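You operate a simulated robot arm through the tools that you are given. There is no shell and no other tool.

The job below is to be done with a simulated robot arm. You get a single attempt, and the scene is never put back.

Task
Set out a snack: the bun on the spread napkin, and thinned juice.
Fine: Spread the yellow napkin flat, bun on its half by the fridge. Water from the purple jug into the measuring cup to 150 ML, then stir with the mixing spoon till no streaks show. Jug and spoon go back. Spill no more than 8 ml. Drop, topple, chip or break nothing, tools too; pinch, knock, crush or weigh down nobody. Set down upright: jug, mixing spoon.

The check looks at the end state, three seconds after you hand in, the way a careful person would. Anything else that was tipped, shoved, dropped, spilled or broken makes it a failure. Flat cloth is picked up by pressing the open fingertips on it (5 to 10 N) and closing them slowly along it; thin cloth reads only 2 to 8 mm in the jaws.

Robot
A 6-joint arm with a two-finger parallel gripper, fixed in place. Base frame: the origin is at the foot of the arm, x ahead of it, y to its left, z up; the work surface is at about z = 0.914. Lengths are in m, angles in degrees, forces in N, time in s.
With the tool pointing down near the work surface it reaches from about 0.32 to 0.7 m from the base axis. Its first joint turns from -166.0 to 166.0 degrees. Payload 4.1 kg.
Tool frame: the origin (TCP) lies between the finger pads and is the grasp point; the fingertips stand 0.023 m ahead of it; z points along the fingers, y is the line along which they close. The gripper opens to 0.094 m. The fingers are 0.038 m wide and 0.01 m thick; the gripper's body (0.054 by 0.096 m) begins 0.039 m behind the TCP.
Orientation is told as [roll, pitch, yaw] about the base's x, y, z axes, in that order, counted from this pose: with the fingers straight down and closing along the base's y, the tool's x points along the base's -x, its y along +y and its z along -z.

Tools
- The arm moves only by the tool move_arm. Its argument "increments" is a list of rows, each an object of numbers (a shift or turn left out is 0, a gripper value left out holds the last): "dx", "dy", "dz": the shift along the tool's x, y, z in units of 500 mm (1.0 is 500 mm); "wx", "wy", "wz": the turn, a rotation vector about the tool's x, y, z in units of 60 degrees (1.0 is 60 degrees); "gripper": the closure in counts, from 0 (fully open) to 255 (shut). In form: [{"dx": .., "dy": .., "dz": .., "wx": .., "wy": .., "wz": .., "gripper": ..}, ...]. A call has 1 to 20 rows; each row is the pose to reach, as a shift and turn from the pose commanded when the call began, along the tool's axes at that moment. A call with a number of a shift or a turn outside -1 to 1 is refused whole. Each row takes 0.2 s and may step no farther than 0.05 m and 8.6 degrees from the row before; otherwise, or with a gripper value out of range, the whole call is refused. Where a pose cannot be reached the arm comes as near as it can. A force on the tool above 40 N (or 10 N above the force at the start of the call, whichever is more), or a blocked arm, ends the call early, and 0.2 s more pass. Each finger travels about 0.045 m/s and halts on what it meets, pressing with about 29 N; the grip force reading is that of the motor and also rises with nothing between the fingers. The clock runs only during rows and for 0.2 s after the last one: add rows that repeat a pose to give the fingers time. The reply holds the time, the measured pose of the TCP, the force on the tool along the base axes, the opening and the grip force, in the units named above and with some noise, with the torque about the TCP (base axes, N m) and any sound that the robot's microphone picked up, and new pictures: "pictures" is both (left out), scene, wrist or none.
- Cameras (640 x 400 px; columns grow to the right, rows downward): "scene" is fixed at [0.2203, -0.6494, 1.5206]; the picture's right is [0.99, -0.13, 0.00], its down [-0.05, -0.38, -0.92] and it looks along [0.12, 0.92, -0.38] (base axes); focal length 335 px, centre (320, 200). "wrist" rides on the gripper at [0.086, 0.016, -0.074] in the tool frame; the picture's right is [-0.18, 0.98, 0.00], its down [-0.58, -0.11, -0.81] and it looks along [-0.79, -0.15, 0.59] (tool axes); focal length 243 px, centre (320, 200). There is no depth. A picture from a camera that has moved, and an enlarged one, comes with that camera's place and axes in the base frame and with its lens.
- lift_body(by): slides the trunk up (or, below 0, down) by that many m; the arm rides with it, the base frame stays. It gives what a move gives, with no picture.
- inspect(camera, box): a new picture of the part [left, top, right, bottom] of that camera's present view, enlarged. The clock stands still meanwhile.
- close_job(): hands the job in; it is judged then, once.

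Nothing tells you positions but the pictures and the camera data. Unless the task says otherwise, let go and move clear before handing in.

The tools are called after "Emit:" by a JSON object that holds its "op" and its "data". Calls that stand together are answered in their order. move_arm: Moves the arm, as the interface text tells. Its arguments: {"type":"object","properties":{"increments":{"type":"array","items":{"type":"object","properties":{"dx":{"type":"number"},"dy":{"type":"number"},"dz":{"type":"number"},"wx":{"type":"number"},"wy":{"type":"number"},"wz":{"type":"number"},"gripper":{"type":"number"}}}},"pictures":{"type":"string","enum":["both","scene","wrist","none"]}},"required":["increments"]} The other tools are called the same way: lift_body (by) slides the trunk up or down; inspect (camera, box) takes an enlarged picture of a part of a camera's view; close_job () hands the job in.

At the start:

```text
clock: 0.0
tool_pos: [0.0802, 0.3537, 1.2528]
tool_rot: [0.0, 0.0, 0.0]
force: [1.0, -0.7, 0.1]
ft_torque: [0.0, 0.01, 0.03]
width: 0.0942
finger_force: 0.0
trunk travel left (down, up): [-0.525, 0.065]
```

scene: 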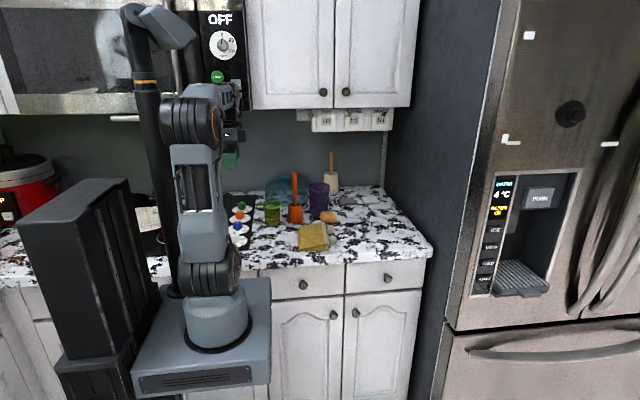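
wrist: 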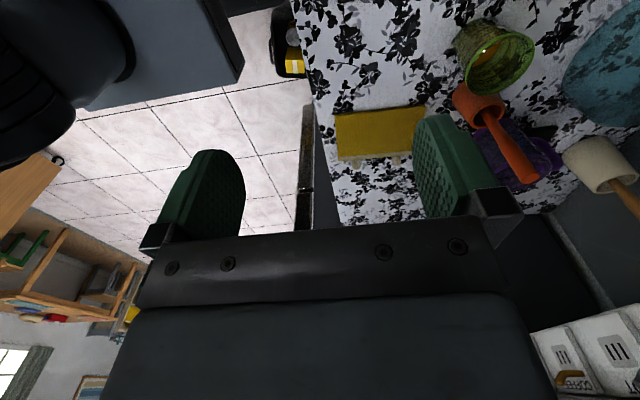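

I see a counter with a folded yellow napkin, a green cup, an orange holder with a spoon, a purple jug, a bun, a teal bowl and a beige crock. I'll enlarge the views first, before moving anything.

Emit:
{"op": "inspect", "data": {"camera": "scene", "box": [220, 140, 440, 278]}}

Emit:
{"op": "inspect", "data": {"camera": "scene", "box": [250, 165, 350, 227]}}

Emit:
{"op": "inspect", "data": {"camera": "wrist", "box": [300, 0, 640, 212]}}

Emit:
{"op": "inspect", "data": {"camera": "scene", "box": [290, 210, 350, 260]}}

```text
2.90 times, centred on (330, 209) of scene
camera zoom: at [0.2203, -0.6494, 1.5206], right [0.99, -0.13, 0.0], down [-0.05, -0.38, -0.92], along [0.12, 0.92, -0.38], focal length 972 px, centre (291, 174)
```

zoom: 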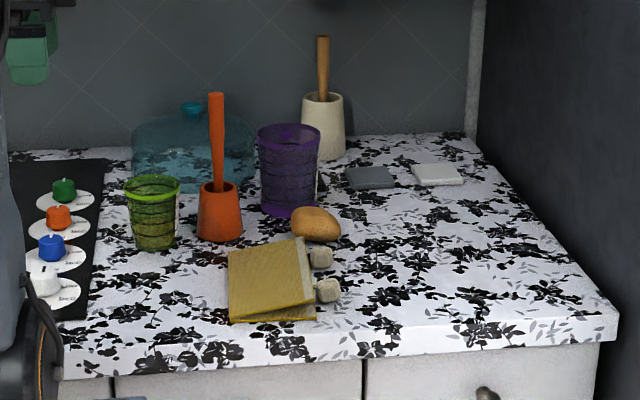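

```text
6.40 times, centred on (300, 196) of scene
camera zoom: at [0.2203, -0.6494, 1.5206], right [0.99, -0.13, 0.0], down [-0.05, -0.38, -0.92], along [0.12, 0.92, -0.38], focal length 2145 px, centre (448, 226)
```

zoom: 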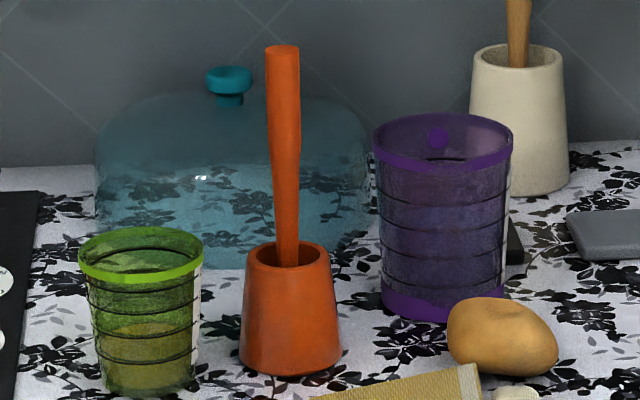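

```text
1.88 times, centred on (470, 106) of wrist
camera zoom: at [-0.0074, 0.3702, 1.3273], right [0.18, 0.98, 0.0], down [0.58, -0.11, 0.81], along [0.79, -0.15, -0.59], focal length 457 px, centre (38, 377)
```

zoom: 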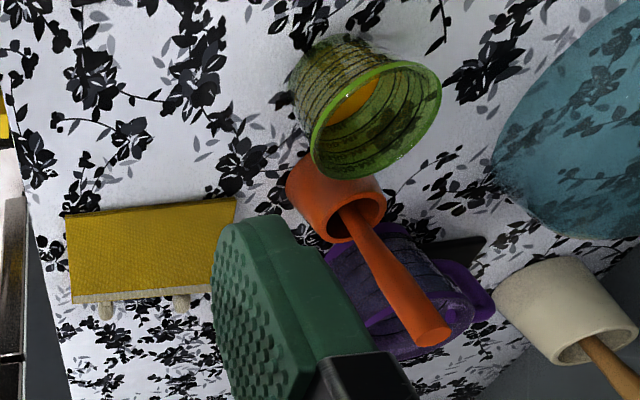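

```text
8.00 times, centred on (320, 235) of scene
camera zoom: at [0.2203, -0.6494, 1.5206], right [0.99, -0.13, 0.0], down [-0.05, -0.38, -0.92], along [0.12, 0.92, -0.38], focal length 2682 px, centre (320, -80)
```

zoom: 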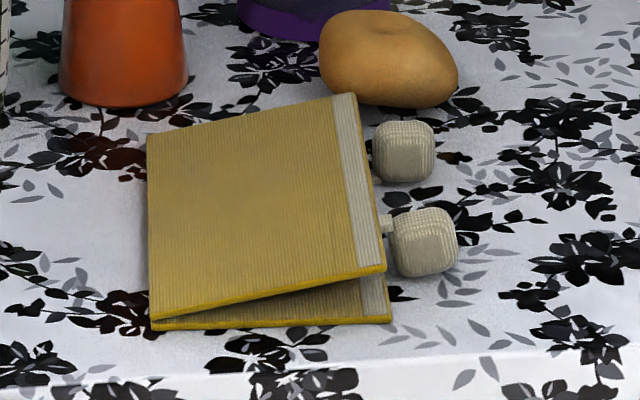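

The napkin is folded, with its fold on the left and its raised free edge facing the fridge. I'll zoom in on the measuring marks, the two grey lumps and the two holders.

Emit:
{"op": "inspect", "data": {"camera": "scene", "box": [260, 196, 290, 230]}}

Emit:
{"op": "inspect", "data": {"camera": "scene", "box": [304, 176, 344, 218]}}

Emit:
{"op": "inspect", "data": {"camera": "scene", "box": [318, 216, 348, 252]}}

Emit:
{"op": "inspect", "data": {"camera": "scene", "box": [320, 145, 390, 215]}}

Emit:
{"op": "inspect", "data": {"camera": "wrist", "box": [420, 0, 600, 112]}}

Emit:
{"op": "inspect", "data": {"camera": "wrist", "box": [310, 90, 440, 180]}}

Emit:
{"op": "inspect", "data": {"camera": "scene", "box": [0, 60, 320, 260]}}

```text
11.76 times, centred on (275, 213) of scene
camera zoom: at [0.2203, -0.6494, 1.5206], right [0.99, -0.13, 0.0], down [-0.05, -0.38, -0.92], along [0.12, 0.92, -0.38], focal length 3944 px, centre (849, 47)
```

zoom: 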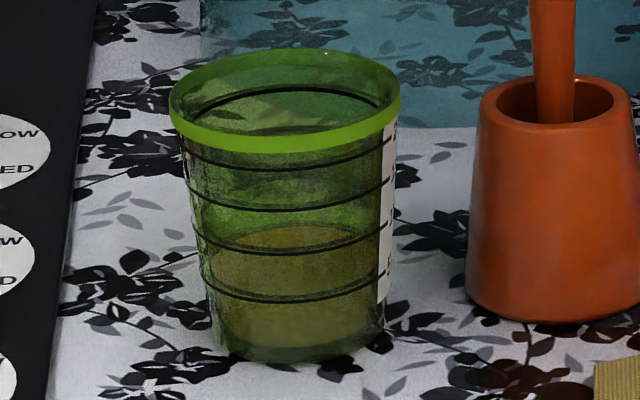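

```text
9.52 times, centred on (324, 197) of scene
camera zoom: at [0.2203, -0.6494, 1.5206], right [0.99, -0.13, 0.0], down [-0.05, -0.38, -0.92], along [0.12, 0.92, -0.38], focal length 3192 px, centre (282, 229)
```

zoom: 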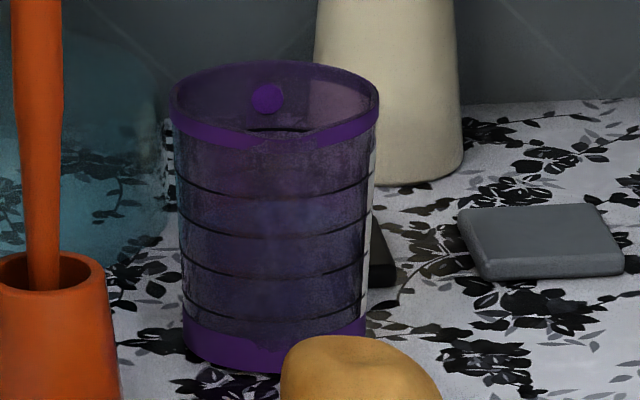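

```text
11.11 times, centred on (333, 234) of scene
camera zoom: at [0.2203, -0.6494, 1.5206], right [0.99, -0.13, 0.0], down [-0.05, -0.38, -0.92], along [0.12, 0.92, -0.38], focal length 3725 px, centre (176, -178)
```

zoom: 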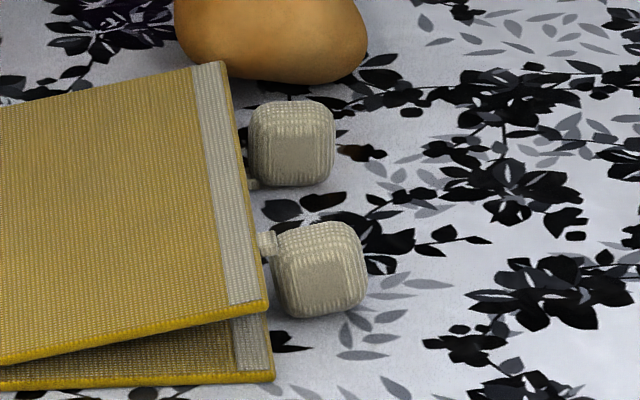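

```text
5.71 times, centred on (355, 180) of scene
camera zoom: at [0.2203, -0.6494, 1.5206], right [0.99, -0.13, 0.0], down [-0.05, -0.38, -0.92], along [0.12, 0.92, -0.38], focal length 1916 px, centre (120, 314)
```

zoom: 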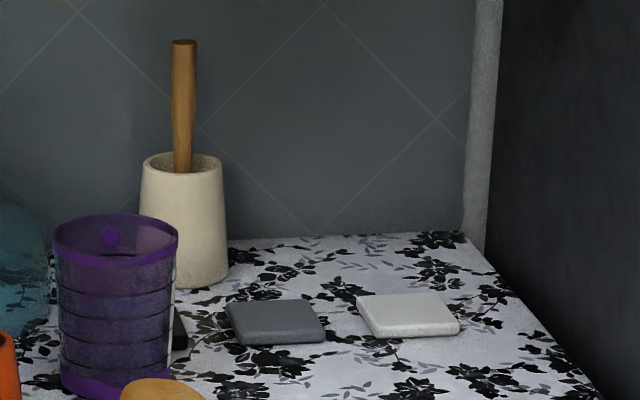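

```text
3.56 times, centred on (510, 56) of wrist
camera zoom: at [-0.0074, 0.3702, 1.3273], right [0.18, 0.98, 0.0], down [0.58, -0.11, 0.81], along [0.79, -0.15, -0.59], focal length 863 px, centre (-356, 712)
```

zoom: 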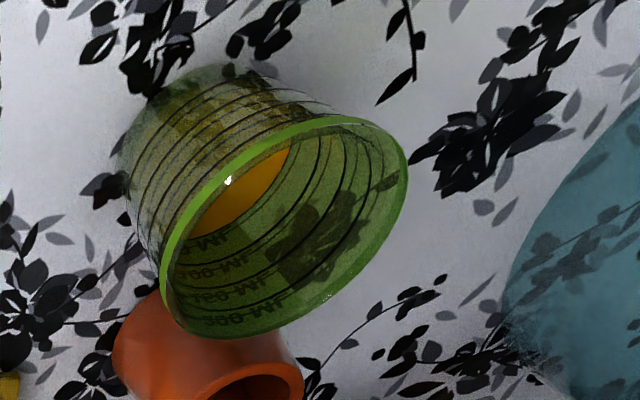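

```text
4.44 times, centred on (375, 135) of wrist
camera zoom: at [-0.0074, 0.3702, 1.3273], right [0.18, 0.98, 0.0], down [0.58, -0.11, 0.81], along [0.79, -0.15, -0.59], focal length 1078 px, centre (76, 489)
```

zoom: 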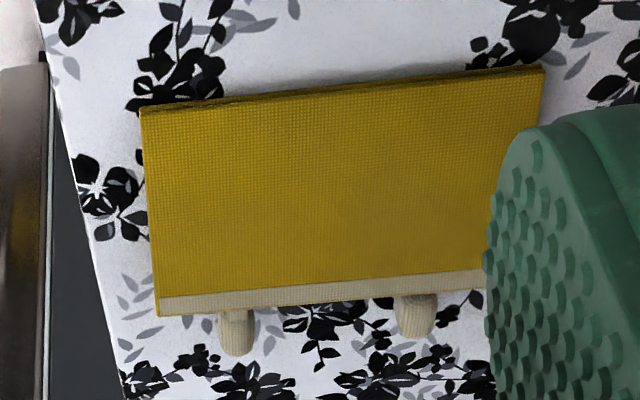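

```text
2.00 times, centred on (160, 160) of scene
camera zoom: at [0.2203, -0.6494, 1.5206], right [0.99, -0.13, 0.0], down [-0.05, -0.38, -0.92], along [0.12, 0.92, -0.38], focal length 670 px, centre (640, 280)
```

zoom: 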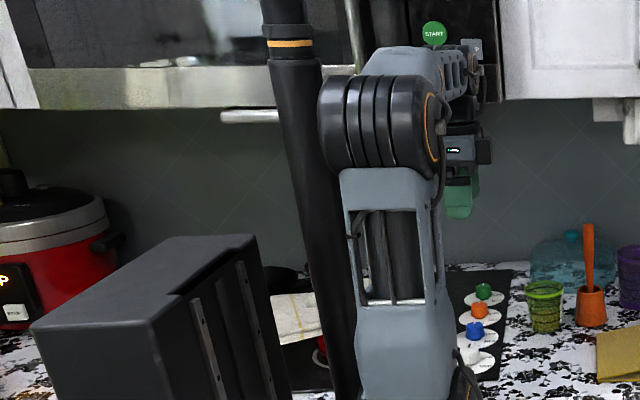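

The grey lumps look like tassels on the napkin's free edge. The orange tool in its holder is probably the mixing spoon, with the jug behind the bun. I'll move the wrist camera high above the counter to look from the arm's side.

Emit:
{"op": "move_arm", "data": {"increments": [{"dx": -0.067, "dy": 0.002, "dz": 0.01, "wz": -0.125, "gripper": 0}, {"dx": -0.133, "dy": 0.004, "dz": 0.02, "wz": -0.25}, {"dx": -0.2, "dy": 0.006, "dz": 0.03, "wz": -0.375}, {"dx": -0.267, "dy": 0.008, "dz": 0.04, "wz": -0.5}, {"dx": -0.333, "dy": 0.01, "dz": 0.05, "wz": -0.625}, {"dx": -0.4, "dy": 0.012, "dz": 0.06, "wz": -0.75}]}}

```text
clock: 1.4
tool_pos: [0.2791, 0.3609, 1.222]
tool_rot: [0.1, 0.0, 45.2]
force: [0.1, -0.3, 0.4]
ft_torque: [-0.03, -0.01, 0.04]
width: 0.0938
finger_force: 0.1
trunk travel left (down, up): [-0.525, 0.065]
camera wrist: at [0.207, 0.3099, 1.2967], right [-0.57, 0.82, 0.0], down [0.49, 0.34, 0.81], along [0.66, 0.46, -0.59], focal length 243 px, centre (320, 200)
```

scene: 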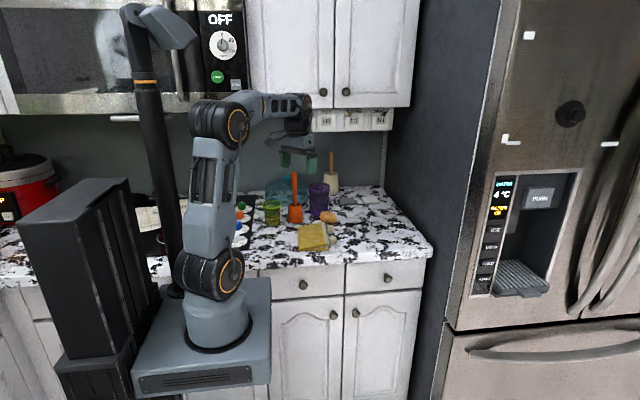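
wrist: 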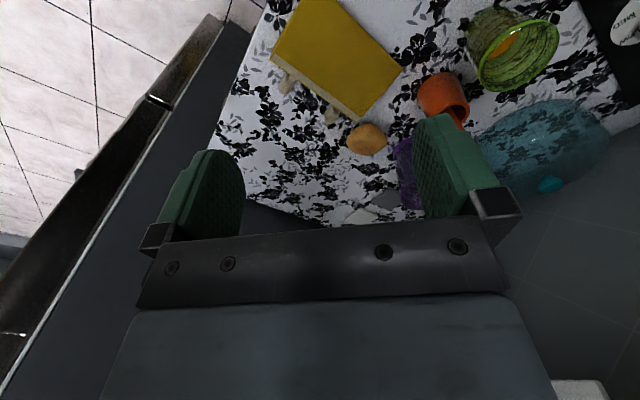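

The view works, and it is upside down as expected. I'll rotate further so the camera faces the wall.

Emit:
{"op": "move_arm", "data": {"increments": [{"wz": -0.125}, {"wz": -0.25}, {"wz": -0.375}, {"wz": -0.5}, {"wz": -0.625}, {"wz": -0.75}], "pictures": "wrist"}}

Emit:
{"op": "inspect", "data": {"camera": "wrist", "box": [160, 0, 480, 200]}}

Emit:
{"op": "inspect", "data": {"camera": "wrist", "box": [320, 0, 520, 125]}}

```text
clock: 2.8
tool_pos: [0.279, 0.361, 1.2231]
tool_rot: [-0.1, 0.0, 90.2]
force: [0.0, -0.1, 0.9]
ft_torque: [0.02, 0.05, -0.05]
width: 0.0939
finger_force: 0.1
trunk travel left (down, up): [-0.525, 0.065]
camera wrist: at [0.2632, 0.273, 1.2976], right [-0.98, 0.18, 0.0], down [0.11, 0.58, 0.81], along [0.15, 0.79, -0.59], focal length 243 px, centre (320, 200)
```

wrist: 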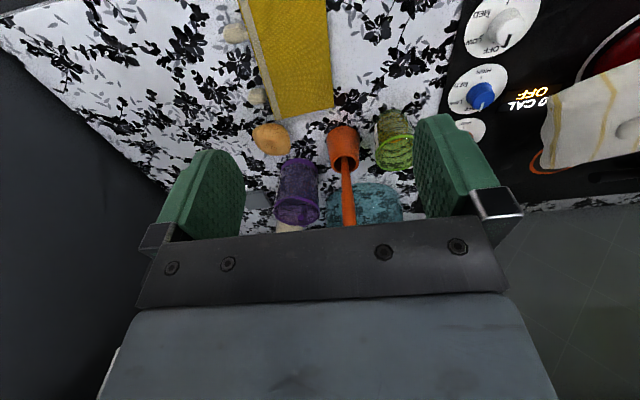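

```text
2.00 times, centred on (320, 100) of wrist
camera zoom: at [0.2632, 0.273, 1.2976], right [-0.98, 0.18, 0.0], down [0.11, 0.58, 0.81], along [0.15, 0.79, -0.59], focal length 485 px, centre (320, 400)
```

zoom: 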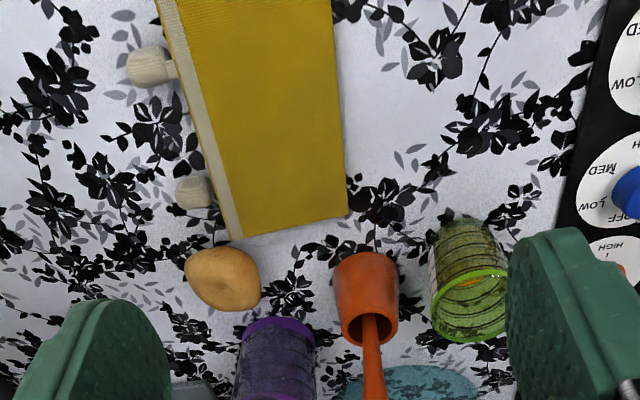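

```text
3.20 times, centred on (420, 62) of wrist
camera zoom: at [0.2632, 0.273, 1.2976], right [-0.98, 0.18, 0.0], down [0.11, 0.58, 0.81], along [0.15, 0.79, -0.59], focal length 776 px, centre (0, 640)
```

zoom: 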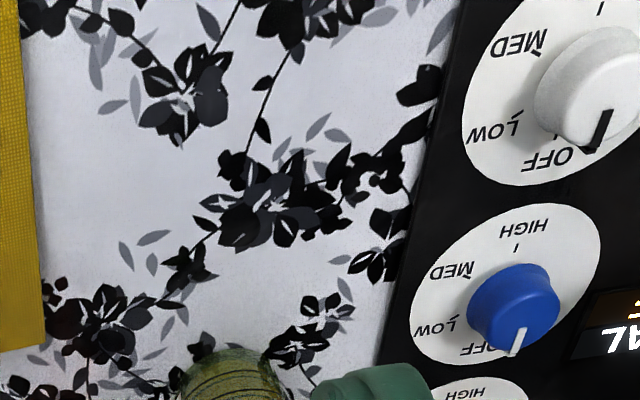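

The strip left of the napkin is clear for unfolding. Next I'll swing the camera to the fridge side, looking back, to see the tassels, the gap under the flap and the cup's printed scale.

Emit:
{"op": "move_arm", "data": {"increments": [{"dx": -0.01, "dy": -0.023, "dz": 0.017, "wz": -0.125}, {"dx": -0.02, "dy": -0.047, "dz": 0.033, "wz": -0.25}, {"dx": -0.03, "dy": -0.07, "dz": 0.05, "wz": -0.375}, {"dx": -0.04, "dy": -0.093, "dz": 0.067, "wz": -0.5}, {"dx": -0.05, "dy": -0.117, "dz": 0.083, "wz": -0.625}, {"dx": -0.06, "dy": -0.14, "dz": 0.1, "wz": -0.75}], "pictures": "wrist"}}

Emit:
{"op": "move_arm", "data": {"increments": [{"dx": 0.01, "dy": -0.024, "dz": 0.017, "wz": -0.125}, {"dx": 0.02, "dy": -0.048, "dz": 0.033, "wz": -0.25}, {"dx": 0.03, "dy": -0.071, "dz": 0.05, "wz": -0.375}, {"dx": 0.04, "dy": -0.095, "dz": 0.067, "wz": -0.5}, {"dx": 0.05, "dy": -0.119, "dz": 0.083, "wz": -0.625}, {"dx": 0.058, "dy": -0.143, "dz": 0.1, "wz": -0.75}]}}

```text
clock: 4.2
tool_pos: [0.3502, 0.389, 1.1716]
tool_rot: [0.1, 0.1, 135.2]
force: [-0.5, -0.3, -0.4]
ft_torque: [0.0, 0.02, 0.02]
width: 0.0937
finger_force: 0.2
trunk travel left (down, up): [-0.525, 0.065]
camera wrist: at [0.4002, 0.3172, 1.2455], right [-0.82, -0.57, 0.0], down [-0.34, 0.49, 0.81], along [-0.46, 0.66, -0.59], focal length 243 px, centre (320, 200)
```

wrist: 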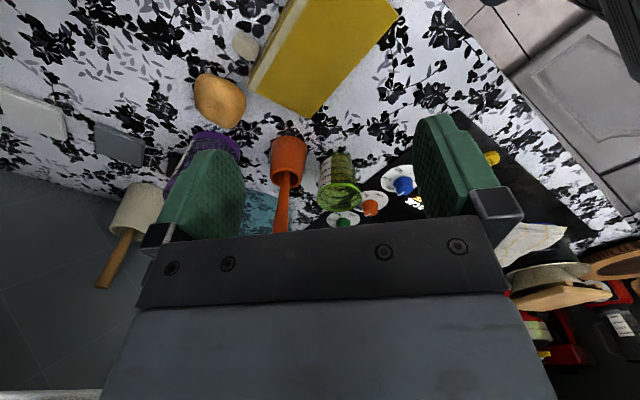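

```text
clock: 5.6
tool_pos: [0.4217, 0.423, 1.1217]
tool_rot: [0.0, 0.0, -179.8]
force: [0.2, -0.2, 0.4]
ft_torque: [0.02, 0.05, 0.03]
width: 0.0939
finger_force: 0.1
trunk travel left (down, up): [-0.525, 0.065]
camera wrist: at [0.5068, 0.4061, 1.1966], right [-0.18, -0.98, 0.0], down [-0.58, 0.11, 0.81], along [-0.79, 0.15, -0.59], focal length 243 px, centre (320, 200)
```

scene: 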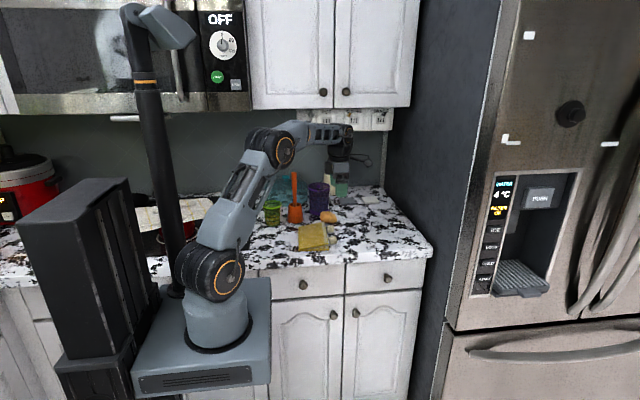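
wrist: 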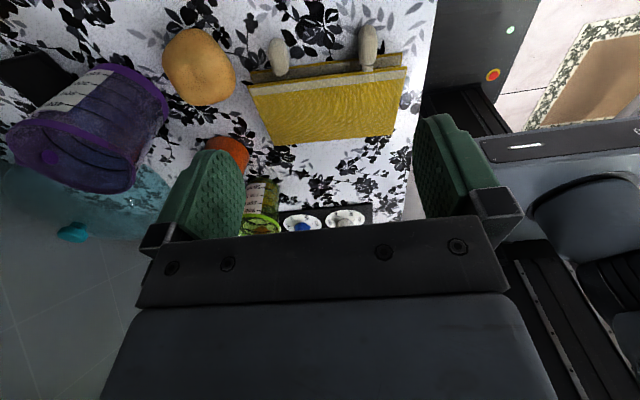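

Emit:
{"op": "inspect", "data": {"camera": "wrist", "box": [230, 10, 430, 140]}}

Emit:
{"op": "inspect", "data": {"camera": "wrist", "box": [0, 40, 200, 200]}}

Emit:
{"op": "inspect", "data": {"camera": "wrist", "box": [225, 170, 305, 240]}}

Emit:
{"op": "inspect", "data": {"camera": "wrist", "box": [260, 20, 310, 80]}}

```text
3.08 times, centred on (330, 75) of wrist
camera zoom: at [0.5068, 0.4061, 1.1966], right [-0.18, -0.98, 0.0], down [-0.58, 0.11, 0.81], along [-0.79, 0.15, -0.59], focal length 746 px, centre (289, 585)
```

zoom: 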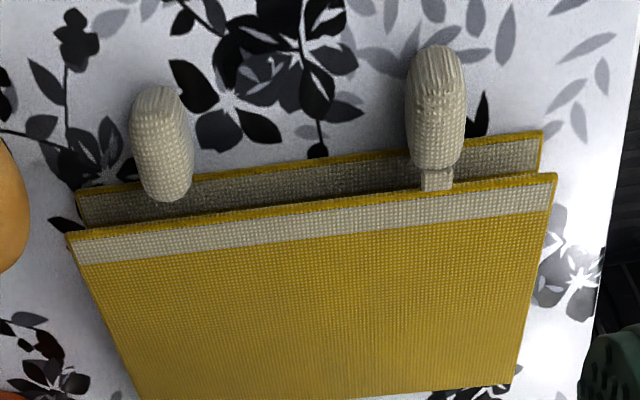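

```text
2.50 times, centred on (100, 120) of wrist
camera zoom: at [0.5068, 0.4061, 1.1966], right [-0.18, -0.98, 0.0], down [-0.58, 0.11, 0.81], along [-0.79, 0.15, -0.59], focal length 606 px, centre (870, 400)
```

zoom: 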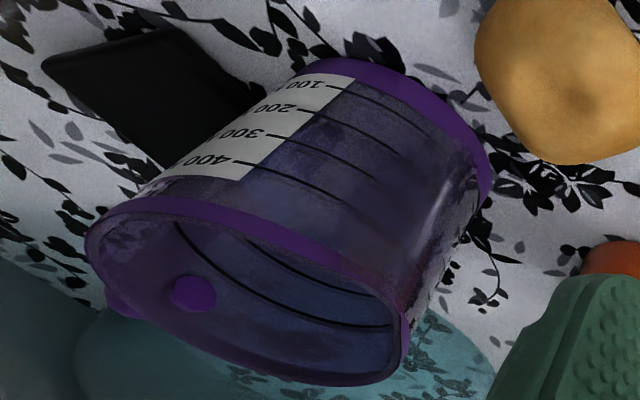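

```text
5.71 times, centred on (265, 205) of wrist
camera zoom: at [0.5068, 0.4061, 1.1966], right [-0.18, -0.98, 0.0], down [-0.58, 0.11, 0.81], along [-0.79, 0.15, -0.59], focal length 1386 px, centre (634, 171)
```

zoom: 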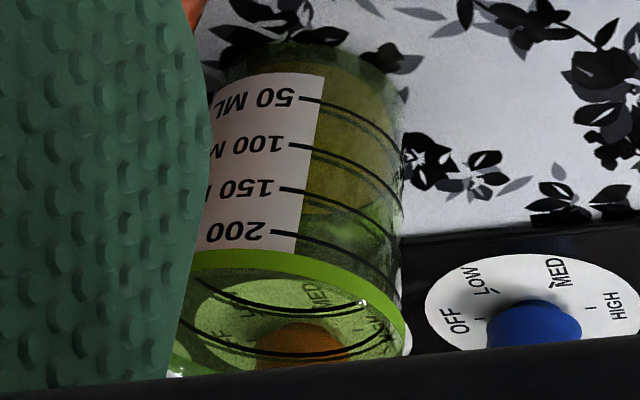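

```text
6.67 times, centred on (285, 50) of wrist
camera zoom: at [0.5068, 0.4061, 1.1966], right [-0.18, -0.98, 0.0], down [-0.58, 0.11, 0.81], along [-0.79, 0.15, -0.59], focal length 1618 px, centre (553, 1200)
```

zoom: 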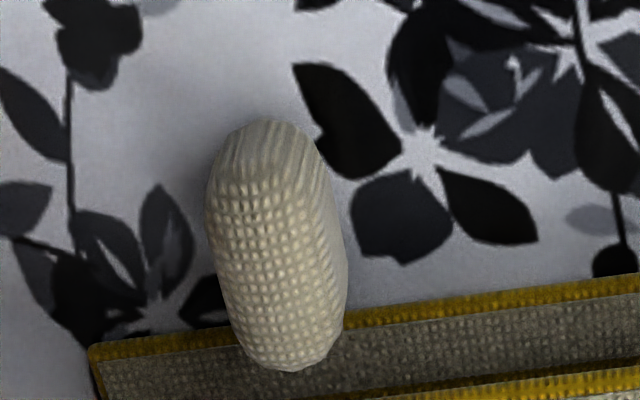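

The front tassel's nub hangs from the raised upper flap, while the rear tassel belongs to the lower layer. That makes the front tassel, at about (0.40, 0.38, 0.935), a natural pull tab. The cup reads 50/100/150/200 and the jug 100–400. I'll come down above the front tassel.

Emit:
{"op": "move_arm", "data": {"increments": [{"dx": -0.01, "dy": 0.022, "dz": 0.06}, {"dx": -0.017, "dy": 0.044, "dz": 0.12}, {"dx": -0.025, "dy": 0.066, "dz": 0.18}, {"dx": -0.033, "dy": 0.088, "dz": 0.24}]}}

Emit:
{"op": "inspect", "data": {"camera": "scene", "box": [290, 195, 370, 255]}}

Emit:
{"op": "inspect", "data": {"camera": "wrist", "box": [200, 80, 460, 240]}}

```text
clock: 6.6
tool_pos: [0.4048, 0.3748, 1.0028]
tool_rot: [0.1, 0.0, -180.1]
force: [0.0, -0.2, 0.3]
ft_torque: [0.0, -0.07, -0.02]
width: 0.094
finger_force: 0.1
trunk travel left (down, up): [-0.525, 0.065]
camera wrist: at [0.4908, 0.3591, 1.0773], right [-0.18, -0.98, 0.0], down [-0.58, 0.11, 0.81], along [-0.79, 0.15, -0.59], focal length 243 px, centre (320, 200)
```

scene: 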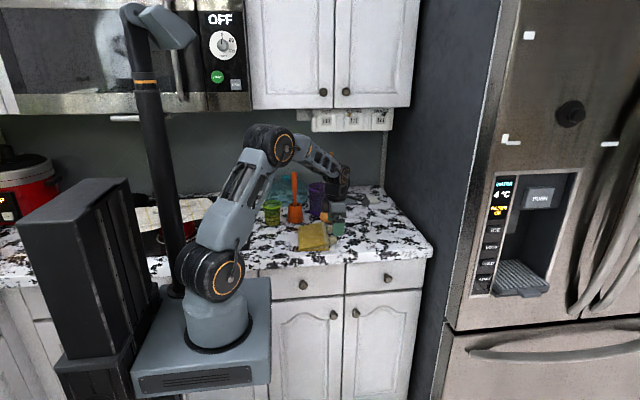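
wrist: 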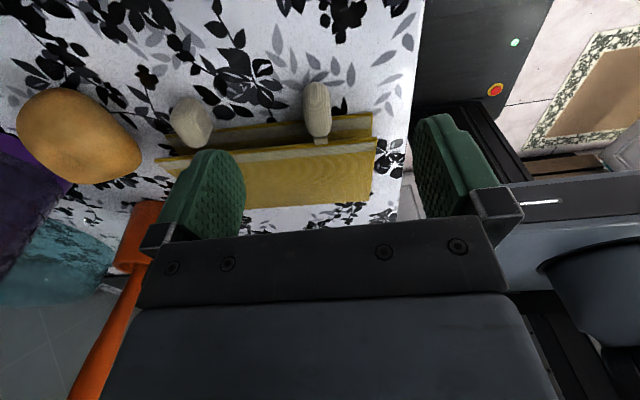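

```text
6.67 times, centred on (330, 225) of scene
camera zoom: at [0.2203, -0.6494, 1.5206], right [0.99, -0.13, 0.0], down [-0.05, -0.38, -0.92], along [0.12, 0.92, -0.38], focal length 2235 px, centre (253, 33)
```

zoom: 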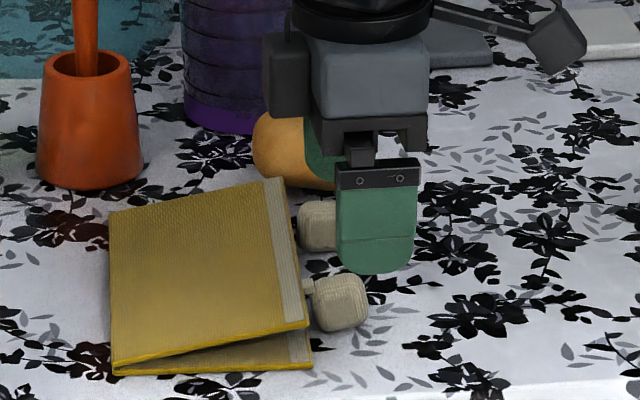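

```text
2.46 times, centred on (330, 160) of wrist
camera zoom: at [0.4908, 0.3591, 1.0773], right [-0.18, -0.98, 0.0], down [-0.58, 0.11, 0.81], along [-0.79, 0.15, -0.59], focal length 597 px, centre (295, 298)
```

zoom: 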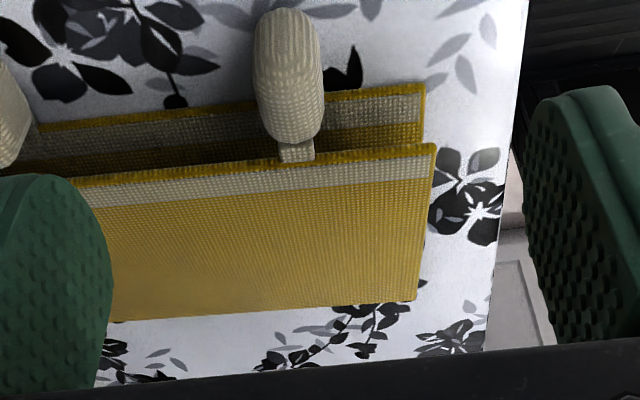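

The wrist view confirms the front tassel's nub is attached to the upper flap. I'll descend around it and close on it.

Emit:
{"op": "move_arm", "data": {"increments": [{"dx": 0.0, "dy": -0.008, "dz": 0.04, "gripper": 0}, {"dx": 0.0, "dy": -0.008, "dz": 0.08}, {"dx": 0.0, "dy": -0.008, "dz": 0.1}, {"dx": 0.0, "dy": -0.008, "dz": 0.115}, {"dx": 0.0, "dy": -0.008, "dz": 0.115}], "pictures": "none"}}

Emit:
{"op": "inspect", "data": {"camera": "scene", "box": [290, 195, 370, 255]}}

Emit:
{"op": "inspect", "data": {"camera": "wrist", "box": [160, 60, 480, 260]}}

```text
clock: 7.8
tool_pos: [0.4041, 0.3797, 0.9449]
tool_rot: [0.0, -0.1, -179.9]
force: [0.2, 0.0, -0.3]
ft_torque: [0.02, 0.02, 0.04]
width: 0.0938
finger_force: 0.1
trunk travel left (down, up): [-0.525, 0.065]
```

```text
6.67 times, centred on (330, 225) of scene
camera zoom: at [0.2203, -0.6494, 1.5206], right [0.99, -0.13, 0.0], down [-0.05, -0.38, -0.92], along [0.12, 0.92, -0.38], focal length 2235 px, centre (253, 33)
```

zoom: 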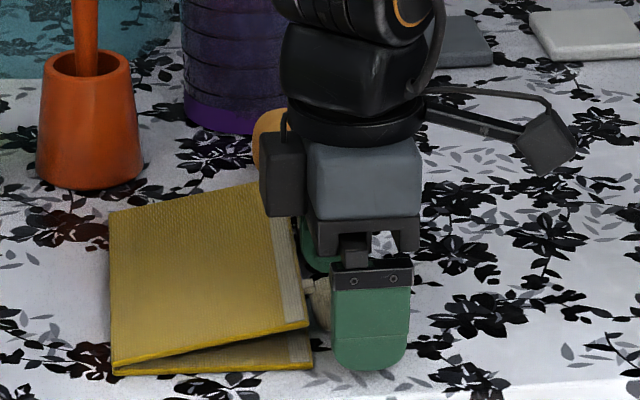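

```text
2.00 times, centred on (320, 160) of wrist
camera zoom: at [0.4898, 0.3639, 1.0191], right [-0.18, -0.98, 0.0], down [-0.58, 0.11, 0.81], along [-0.79, 0.15, -0.59], focal length 485 px, centre (320, 280)
```

zoom: 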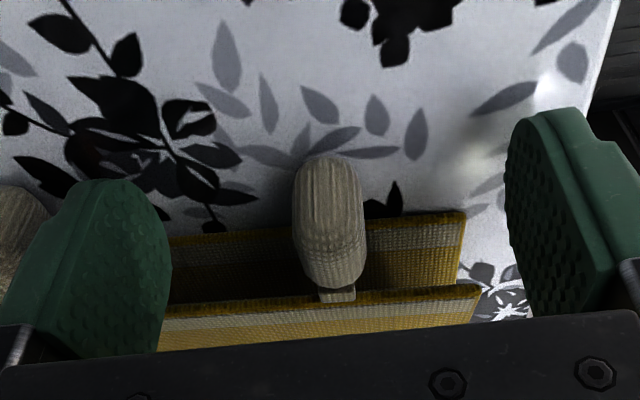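

The tassel sits between the pads, so I'm closing on it.

Emit:
{"op": "move_arm", "data": {"increments": [{"gripper": 80}, {"gripper": 120}, {"gripper": 150}, {"gripper": 175}, {"gripper": 195}, {"gripper": 210}, {"gripper": 220}, {"gripper": 220}, {"gripper": 220}], "pictures": "none"}}

Emit:
{"op": "inspect", "data": {"camera": "wrist", "box": [160, 60, 480, 260]}}

```text
clock: 9.8
tool_pos: [0.4043, 0.38, 0.9448]
tool_rot: [0.0, 0.0, -180.0]
force: [-0.2, 0.4, 0.4]
ft_torque: [0.0, -0.02, -0.02]
width: 0.0172
finger_force: 28.9
trunk travel left (down, up): [-0.525, 0.065]
```

```text
2.00 times, centred on (320, 160) of wrist
camera zoom: at [0.4898, 0.3638, 1.0192], right [-0.18, -0.98, 0.0], down [-0.58, 0.11, 0.81], along [-0.79, 0.15, -0.59], focal length 485 px, centre (320, 280)
```

zoom: 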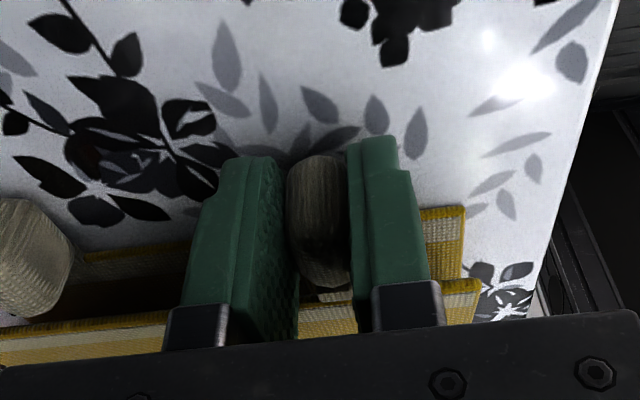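

The tassel is gripped at 17 mm. I'll lift it along an arc about the fold, first to about 45°, and check that only the upper layer follows.

Emit:
{"op": "move_arm", "data": {"increments": [{"dx": -0.012, "dy": -0.001, "dz": -0.026, "wy": 0.027}, {"dx": -0.035, "dy": -0.002, "dz": -0.052, "wy": 0.055}, {"dx": -0.05, "dy": -0.003, "dz": -0.074, "wy": 0.08}, {"dx": -0.066, "dy": -0.004, "dz": -0.094, "wy": 0.105}]}}

Emit:
{"op": "inspect", "data": {"camera": "scene", "box": [280, 190, 370, 255]}}

```text
clock: 10.8
tool_pos: [0.3697, 0.3814, 0.993]
tool_rot: [0.0, 6.3, -180.0]
force: [0.9, -1.3, 0.5]
ft_torque: [-0.02, -0.03, 0.0]
width: 0.0173
finger_force: 28.9
trunk travel left (down, up): [-0.525, 0.065]
camera wrist: at [0.4462, 0.3657, 1.0763], right [-0.18, -0.98, -0.02], down [-0.67, 0.11, 0.74], along [-0.72, 0.15, -0.68], focal length 243 px, centre (320, 200)
```

scene: 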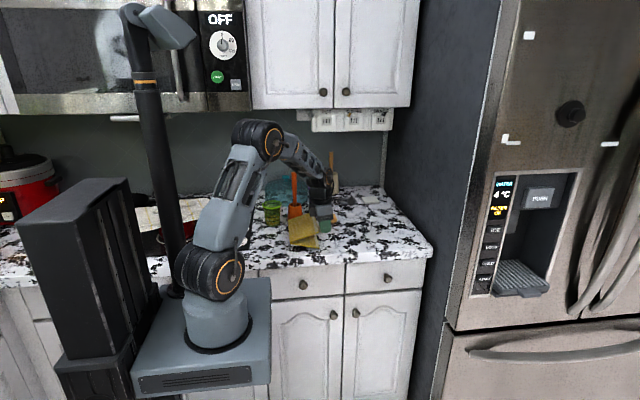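
wrist: 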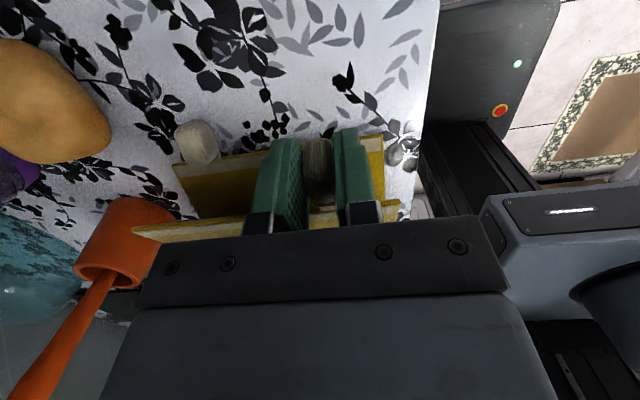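

```text
6.15 times, centred on (325, 222) of scene
camera zoom: at [0.2203, -0.6494, 1.5206], right [0.99, -0.13, 0.0], down [-0.05, -0.38, -0.92], along [0.12, 0.92, -0.38], focal length 2063 px, centre (289, 62)
```

zoom: 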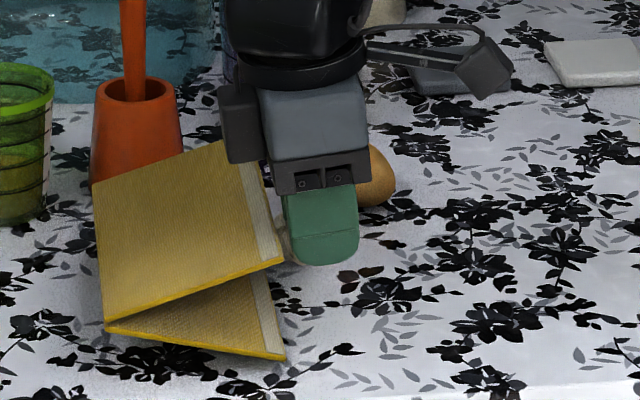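

The flap lifts, but the lower layer has come up and shifted with it, so the crease is stiff or slow to open. I'll hold still for a moment to see whether the lower layer settles by itself.

Emit:
{"op": "move_arm", "data": {"increments": [{"gripper": 220}, {"gripper": 220}, {"gripper": 220}, {"gripper": 220}, {"gripper": 220}, {"gripper": 220}, {"gripper": 220}, {"gripper": 220}], "pictures": "wrist"}}

Emit:
{"op": "inspect", "data": {"camera": "scene", "box": [280, 190, 370, 255]}}

Emit:
{"op": "inspect", "data": {"camera": "wrist", "box": [120, 100, 440, 260]}}

```text
clock: 12.6
tool_pos: [0.3699, 0.3816, 0.9931]
tool_rot: [0.0, 6.3, -179.9]
force: [0.9, -0.6, -0.7]
ft_torque: [-0.03, -0.01, -0.01]
width: 0.0171
finger_force: 28.6
trunk travel left (down, up): [-0.525, 0.065]
camera wrist: at [0.4467, 0.3659, 1.0764], right [-0.18, -0.98, -0.02], down [-0.67, 0.11, 0.74], along [-0.72, 0.15, -0.67], focal length 243 px, centre (320, 200)
```

wrist: 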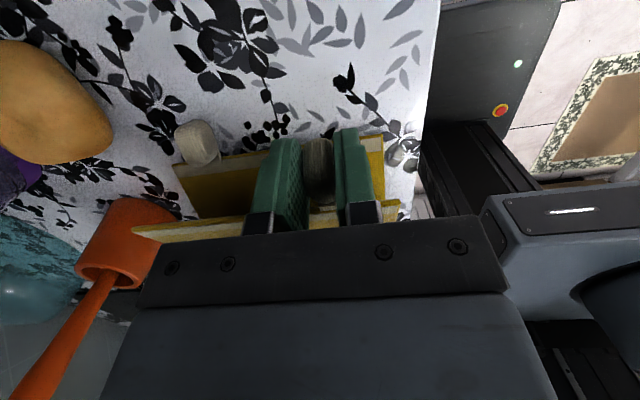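

```text
6.15 times, centred on (325, 222) of scene
camera zoom: at [0.2203, -0.6494, 1.5206], right [0.99, -0.13, 0.0], down [-0.05, -0.38, -0.92], along [0.12, 0.92, -0.38], focal length 2063 px, centre (289, 62)
```

zoom: 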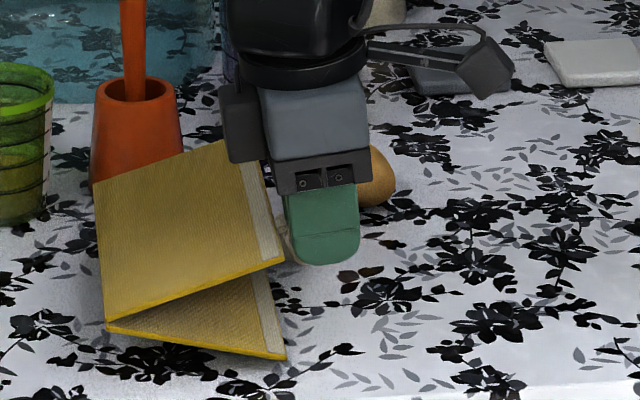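

```text
2.00 times, centred on (280, 180) of wrist
camera zoom: at [0.4467, 0.3659, 1.0764], right [-0.18, -0.98, -0.02], down [-0.67, 0.11, 0.74], along [-0.72, 0.15, -0.67], focal length 485 px, centre (400, 240)
```

zoom: 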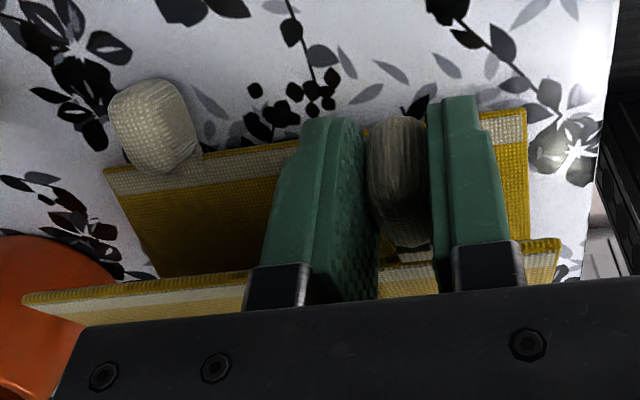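

The lower layer stayed put, so the flap seems held rigidly by my grip. I'll lower it back to where it was, release, and see whether the fold keeps its larger opening (friction) or springs back.

Emit:
{"op": "move_arm", "data": {"increments": [{"dx": 0.009, "dy": 0.001, "dz": 0.017, "wy": -0.017}, {"dx": 0.018, "dy": 0.001, "dz": 0.034, "wy": -0.035}, {"dx": 0.028, "dy": 0.002, "dz": 0.05, "wy": -0.052}, {"dx": 0.037, "dy": 0.003, "dz": 0.067, "wy": -0.07}, {"dx": 0.046, "dy": 0.003, "dz": 0.084, "wy": -0.088}, {"dx": 0.055, "dy": 0.004, "dz": 0.1, "wy": -0.105}, {"dx": 0.055, "dy": 0.004, "dz": 0.1, "wy": -0.105}], "pictures": "none"}}

Emit:
{"op": "inspect", "data": {"camera": "scene", "box": [280, 190, 370, 255]}}

Emit:
{"op": "inspect", "data": {"camera": "wrist", "box": [120, 60, 440, 260]}}

```text
clock: 14.2
tool_pos: [0.4038, 0.3802, 0.9452]
tool_rot: [0.0, 0.0, -180.0]
force: [0.6, -0.4, -0.4]
ft_torque: [0.03, 0.03, 0.02]
width: 0.0173
finger_force: 29.2
trunk travel left (down, up): [-0.525, 0.065]
```

```text
6.15 times, centred on (325, 222) of scene
camera zoom: at [0.2203, -0.6494, 1.5206], right [0.99, -0.13, 0.0], down [-0.05, -0.38, -0.92], along [0.12, 0.92, -0.38], focal length 2063 px, centre (289, 62)
```

zoom: 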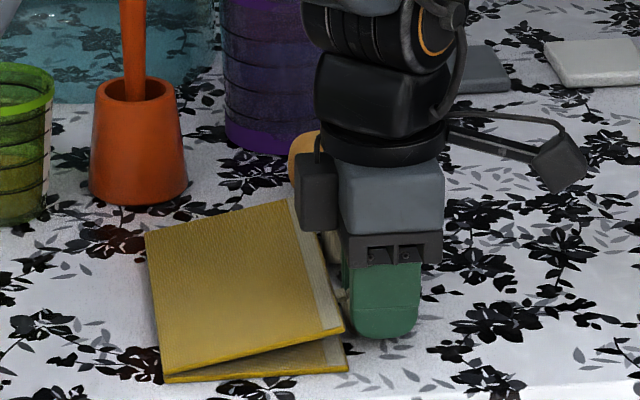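

```text
2.00 times, centred on (280, 160) of wrist
camera zoom: at [0.4896, 0.3631, 1.0192], right [-0.18, -0.98, 0.0], down [-0.58, 0.11, 0.81], along [-0.79, 0.15, -0.59], focal length 485 px, centre (400, 280)
```

zoom: 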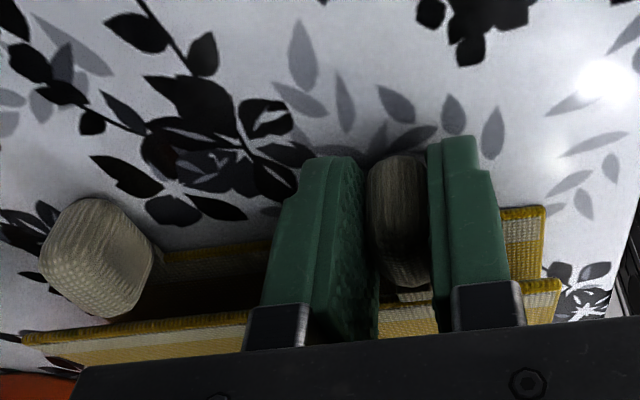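

The napkin is back at its starting spot. This time I'll swing the tool rigidly about the fold line, so the flap rotates while the fold stays on the counter.

Emit:
{"op": "move_arm", "data": {"increments": [{"dx": -0.0044, "dz": -0.017, "wy": 0.0667}, {"dx": -0.01, "dy": -0.0006, "dz": -0.0336, "wy": 0.133}, {"dx": -0.0168, "dy": -0.001, "dz": -0.0498, "wy": 0.2}, {"dx": -0.0248, "dy": -0.0015, "dz": -0.0656, "wy": 0.267}, {"dx": -0.0338, "dy": -0.002, "dz": -0.0808, "wy": 0.333}, {"dx": -0.0438, "dy": -0.0026, "dz": -0.0952, "wy": 0.4}, {"dx": -0.055, "dy": -0.0032, "dz": -0.109, "wy": 0.4667}, {"dx": -0.067, "dy": -0.004, "dz": -0.1218, "wy": 0.533}, {"dx": -0.0798, "dy": -0.0047, "dz": -0.134, "wy": 0.6}, {"dx": -0.0934, "dy": -0.0055, "dz": -0.145, "wy": 0.667}]}}

Emit:
{"op": "inspect", "data": {"camera": "scene", "box": [280, 190, 370, 255]}}

Emit:
{"op": "inspect", "data": {"camera": "wrist", "box": [120, 60, 440, 260]}}

```text
clock: 16.4
tool_pos: [0.3563, 0.3819, 1.0175]
tool_rot: [0.0, 40.2, -180.0]
force: [-1.4, -0.5, 3.3]
ft_torque: [-0.09, 0.39, 0.02]
width: 0.0172
finger_force: 29.5
trunk travel left (down, up): [-0.525, 0.065]
camera wrist: at [0.3744, 0.3656, 1.1314], right [-0.14, -0.98, -0.12], down [-0.96, 0.11, 0.24], along [-0.23, 0.15, -0.96], focal length 243 px, centre (320, 200)
```

scene: 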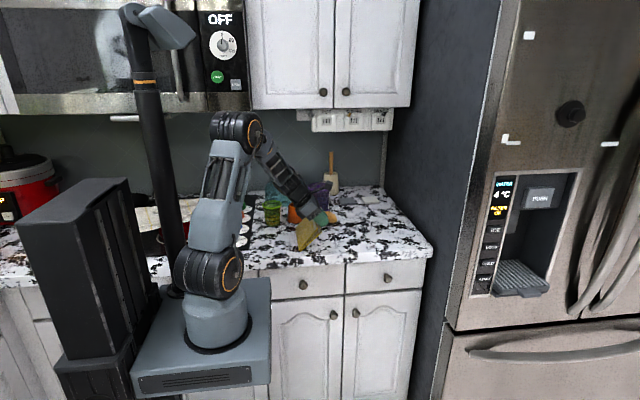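
wrist: 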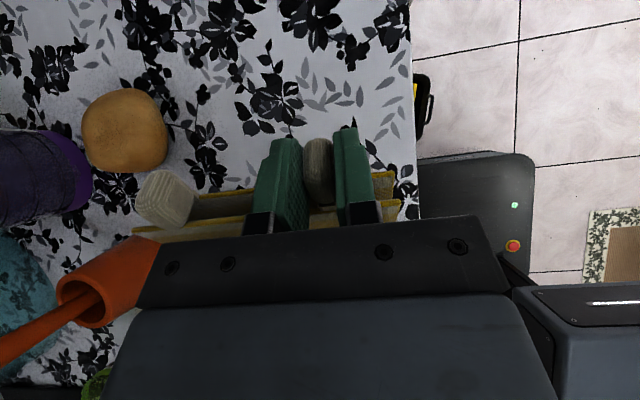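

```text
6.15 times, centred on (325, 222) of scene
camera zoom: at [0.2203, -0.6494, 1.5206], right [0.99, -0.13, 0.0], down [-0.05, -0.38, -0.92], along [0.12, 0.92, -0.38], focal length 2063 px, centre (289, 62)
```

zoom: 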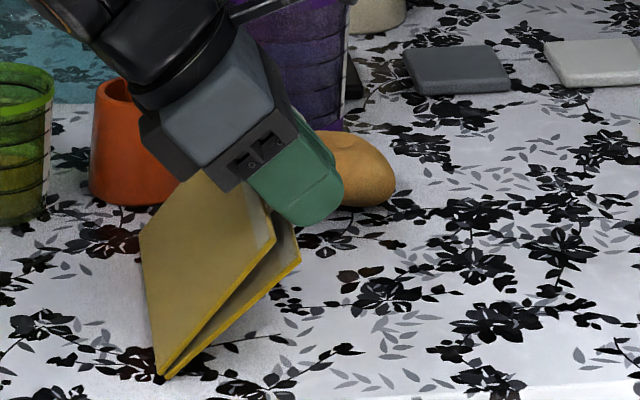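

```text
2.00 times, centred on (280, 160) of wrist
camera zoom: at [0.3744, 0.3656, 1.1314], right [-0.14, -0.98, -0.12], down [-0.96, 0.11, 0.24], along [-0.23, 0.15, -0.96], focal length 485 px, centre (400, 280)
```

zoom: 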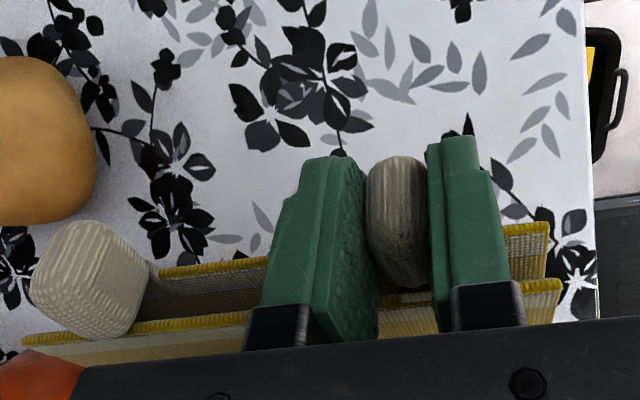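

The whole folded napkin swung up together, with the lower layer following the flap at a small opening. I'll wait here to see whether the lower layer slowly sinks.

Emit:
{"op": "move_arm", "data": {"increments": [{"gripper": 220}, {"gripper": 220}, {"gripper": 220}, {"gripper": 220}, {"gripper": 220}, {"gripper": 220}, {"gripper": 220}, {"gripper": 220}, {"gripper": 220}, {"gripper": 220}], "pictures": "none"}}

Emit:
{"op": "inspect", "data": {"camera": "scene", "box": [290, 205, 350, 255]}}

Emit:
{"op": "inspect", "data": {"camera": "wrist", "box": [120, 110, 420, 250]}}

```text
clock: 18.6
tool_pos: [0.3568, 0.3829, 1.0185]
tool_rot: [0.0, 40.0, -180.0]
force: [0.5, -2.2, 2.9]
ft_torque: [0.05, 0.2, 0.04]
width: 0.0171
finger_force: 29.5
trunk travel left (down, up): [-0.525, 0.065]
```

```text
8.00 times, centred on (320, 230) of scene
camera zoom: at [0.2203, -0.6494, 1.5206], right [0.99, -0.13, 0.0], down [-0.05, -0.38, -0.92], along [0.12, 0.92, -0.38], focal length 2682 px, centre (320, -40)
```

zoom: 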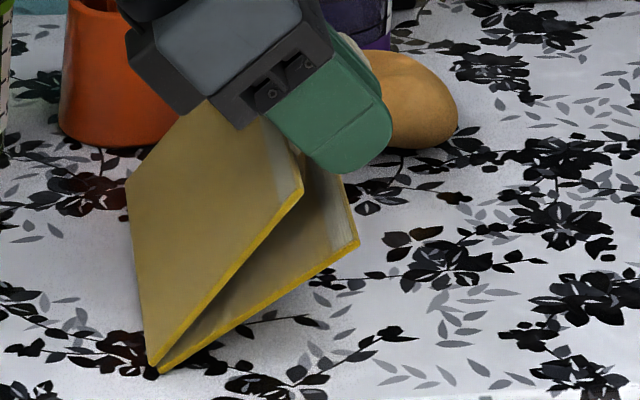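

```text
2.13 times, centred on (270, 180) of wrist
camera zoom: at [0.375, 0.3658, 1.1316], right [-0.14, -0.98, -0.12], down [-0.96, 0.11, 0.24], along [-0.23, 0.15, -0.96], focal length 518 px, centre (427, 243)
```

zoom: 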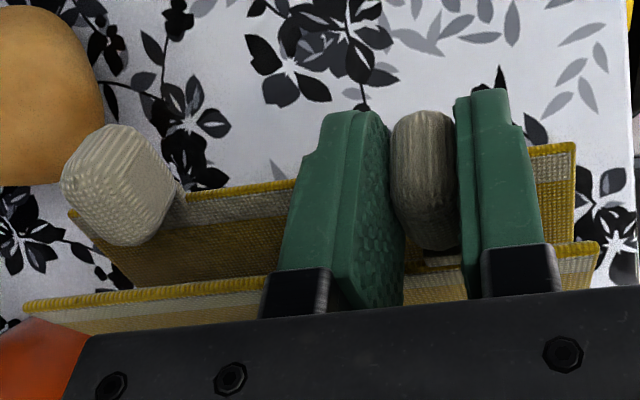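

The crease is slow rather than stuck: the lower layer is sinking steadily. I'll keep holding to let it settle down on the counter.

Emit:
{"op": "move_arm", "data": {"increments": [{"gripper": 220}, {"gripper": 220}, {"gripper": 220}, {"gripper": 220}, {"gripper": 220}, {"gripper": 220}, {"gripper": 220}, {"gripper": 220}, {"gripper": 220}, {"gripper": 220}, {"gripper": 220}, {"gripper": 220}, {"gripper": 220}, {"gripper": 220}, {"gripper": 220}, {"gripper": 220}, {"gripper": 220}, {"gripper": 220}, {"gripper": 220}, {"gripper": 220}], "pictures": "none"}}

Emit:
{"op": "inspect", "data": {"camera": "scene", "box": [290, 205, 350, 255]}}

```text
clock: 22.8
tool_pos: [0.3573, 0.3828, 1.019]
tool_rot: [0.0, 40.0, -180.1]
force: [1.1, -0.4, 2.9]
ft_torque: [-0.05, 0.11, 0.02]
width: 0.0171
finger_force: 28.5
trunk travel left (down, up): [-0.525, 0.065]
```

```text
8.00 times, centred on (320, 230) of scene
camera zoom: at [0.2203, -0.6494, 1.5206], right [0.99, -0.13, 0.0], down [-0.05, -0.38, -0.92], along [0.12, 0.92, -0.38], focal length 2682 px, centre (320, -40)
```

zoom: 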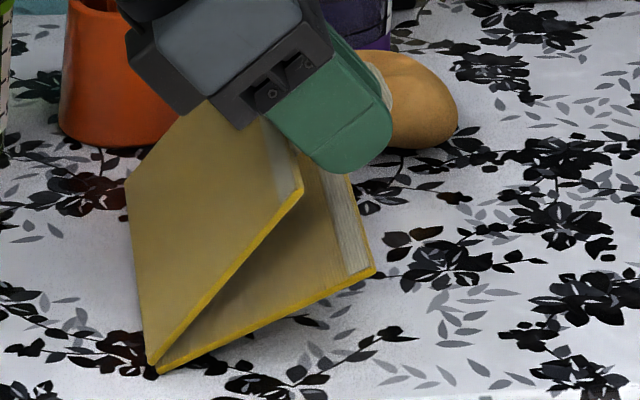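

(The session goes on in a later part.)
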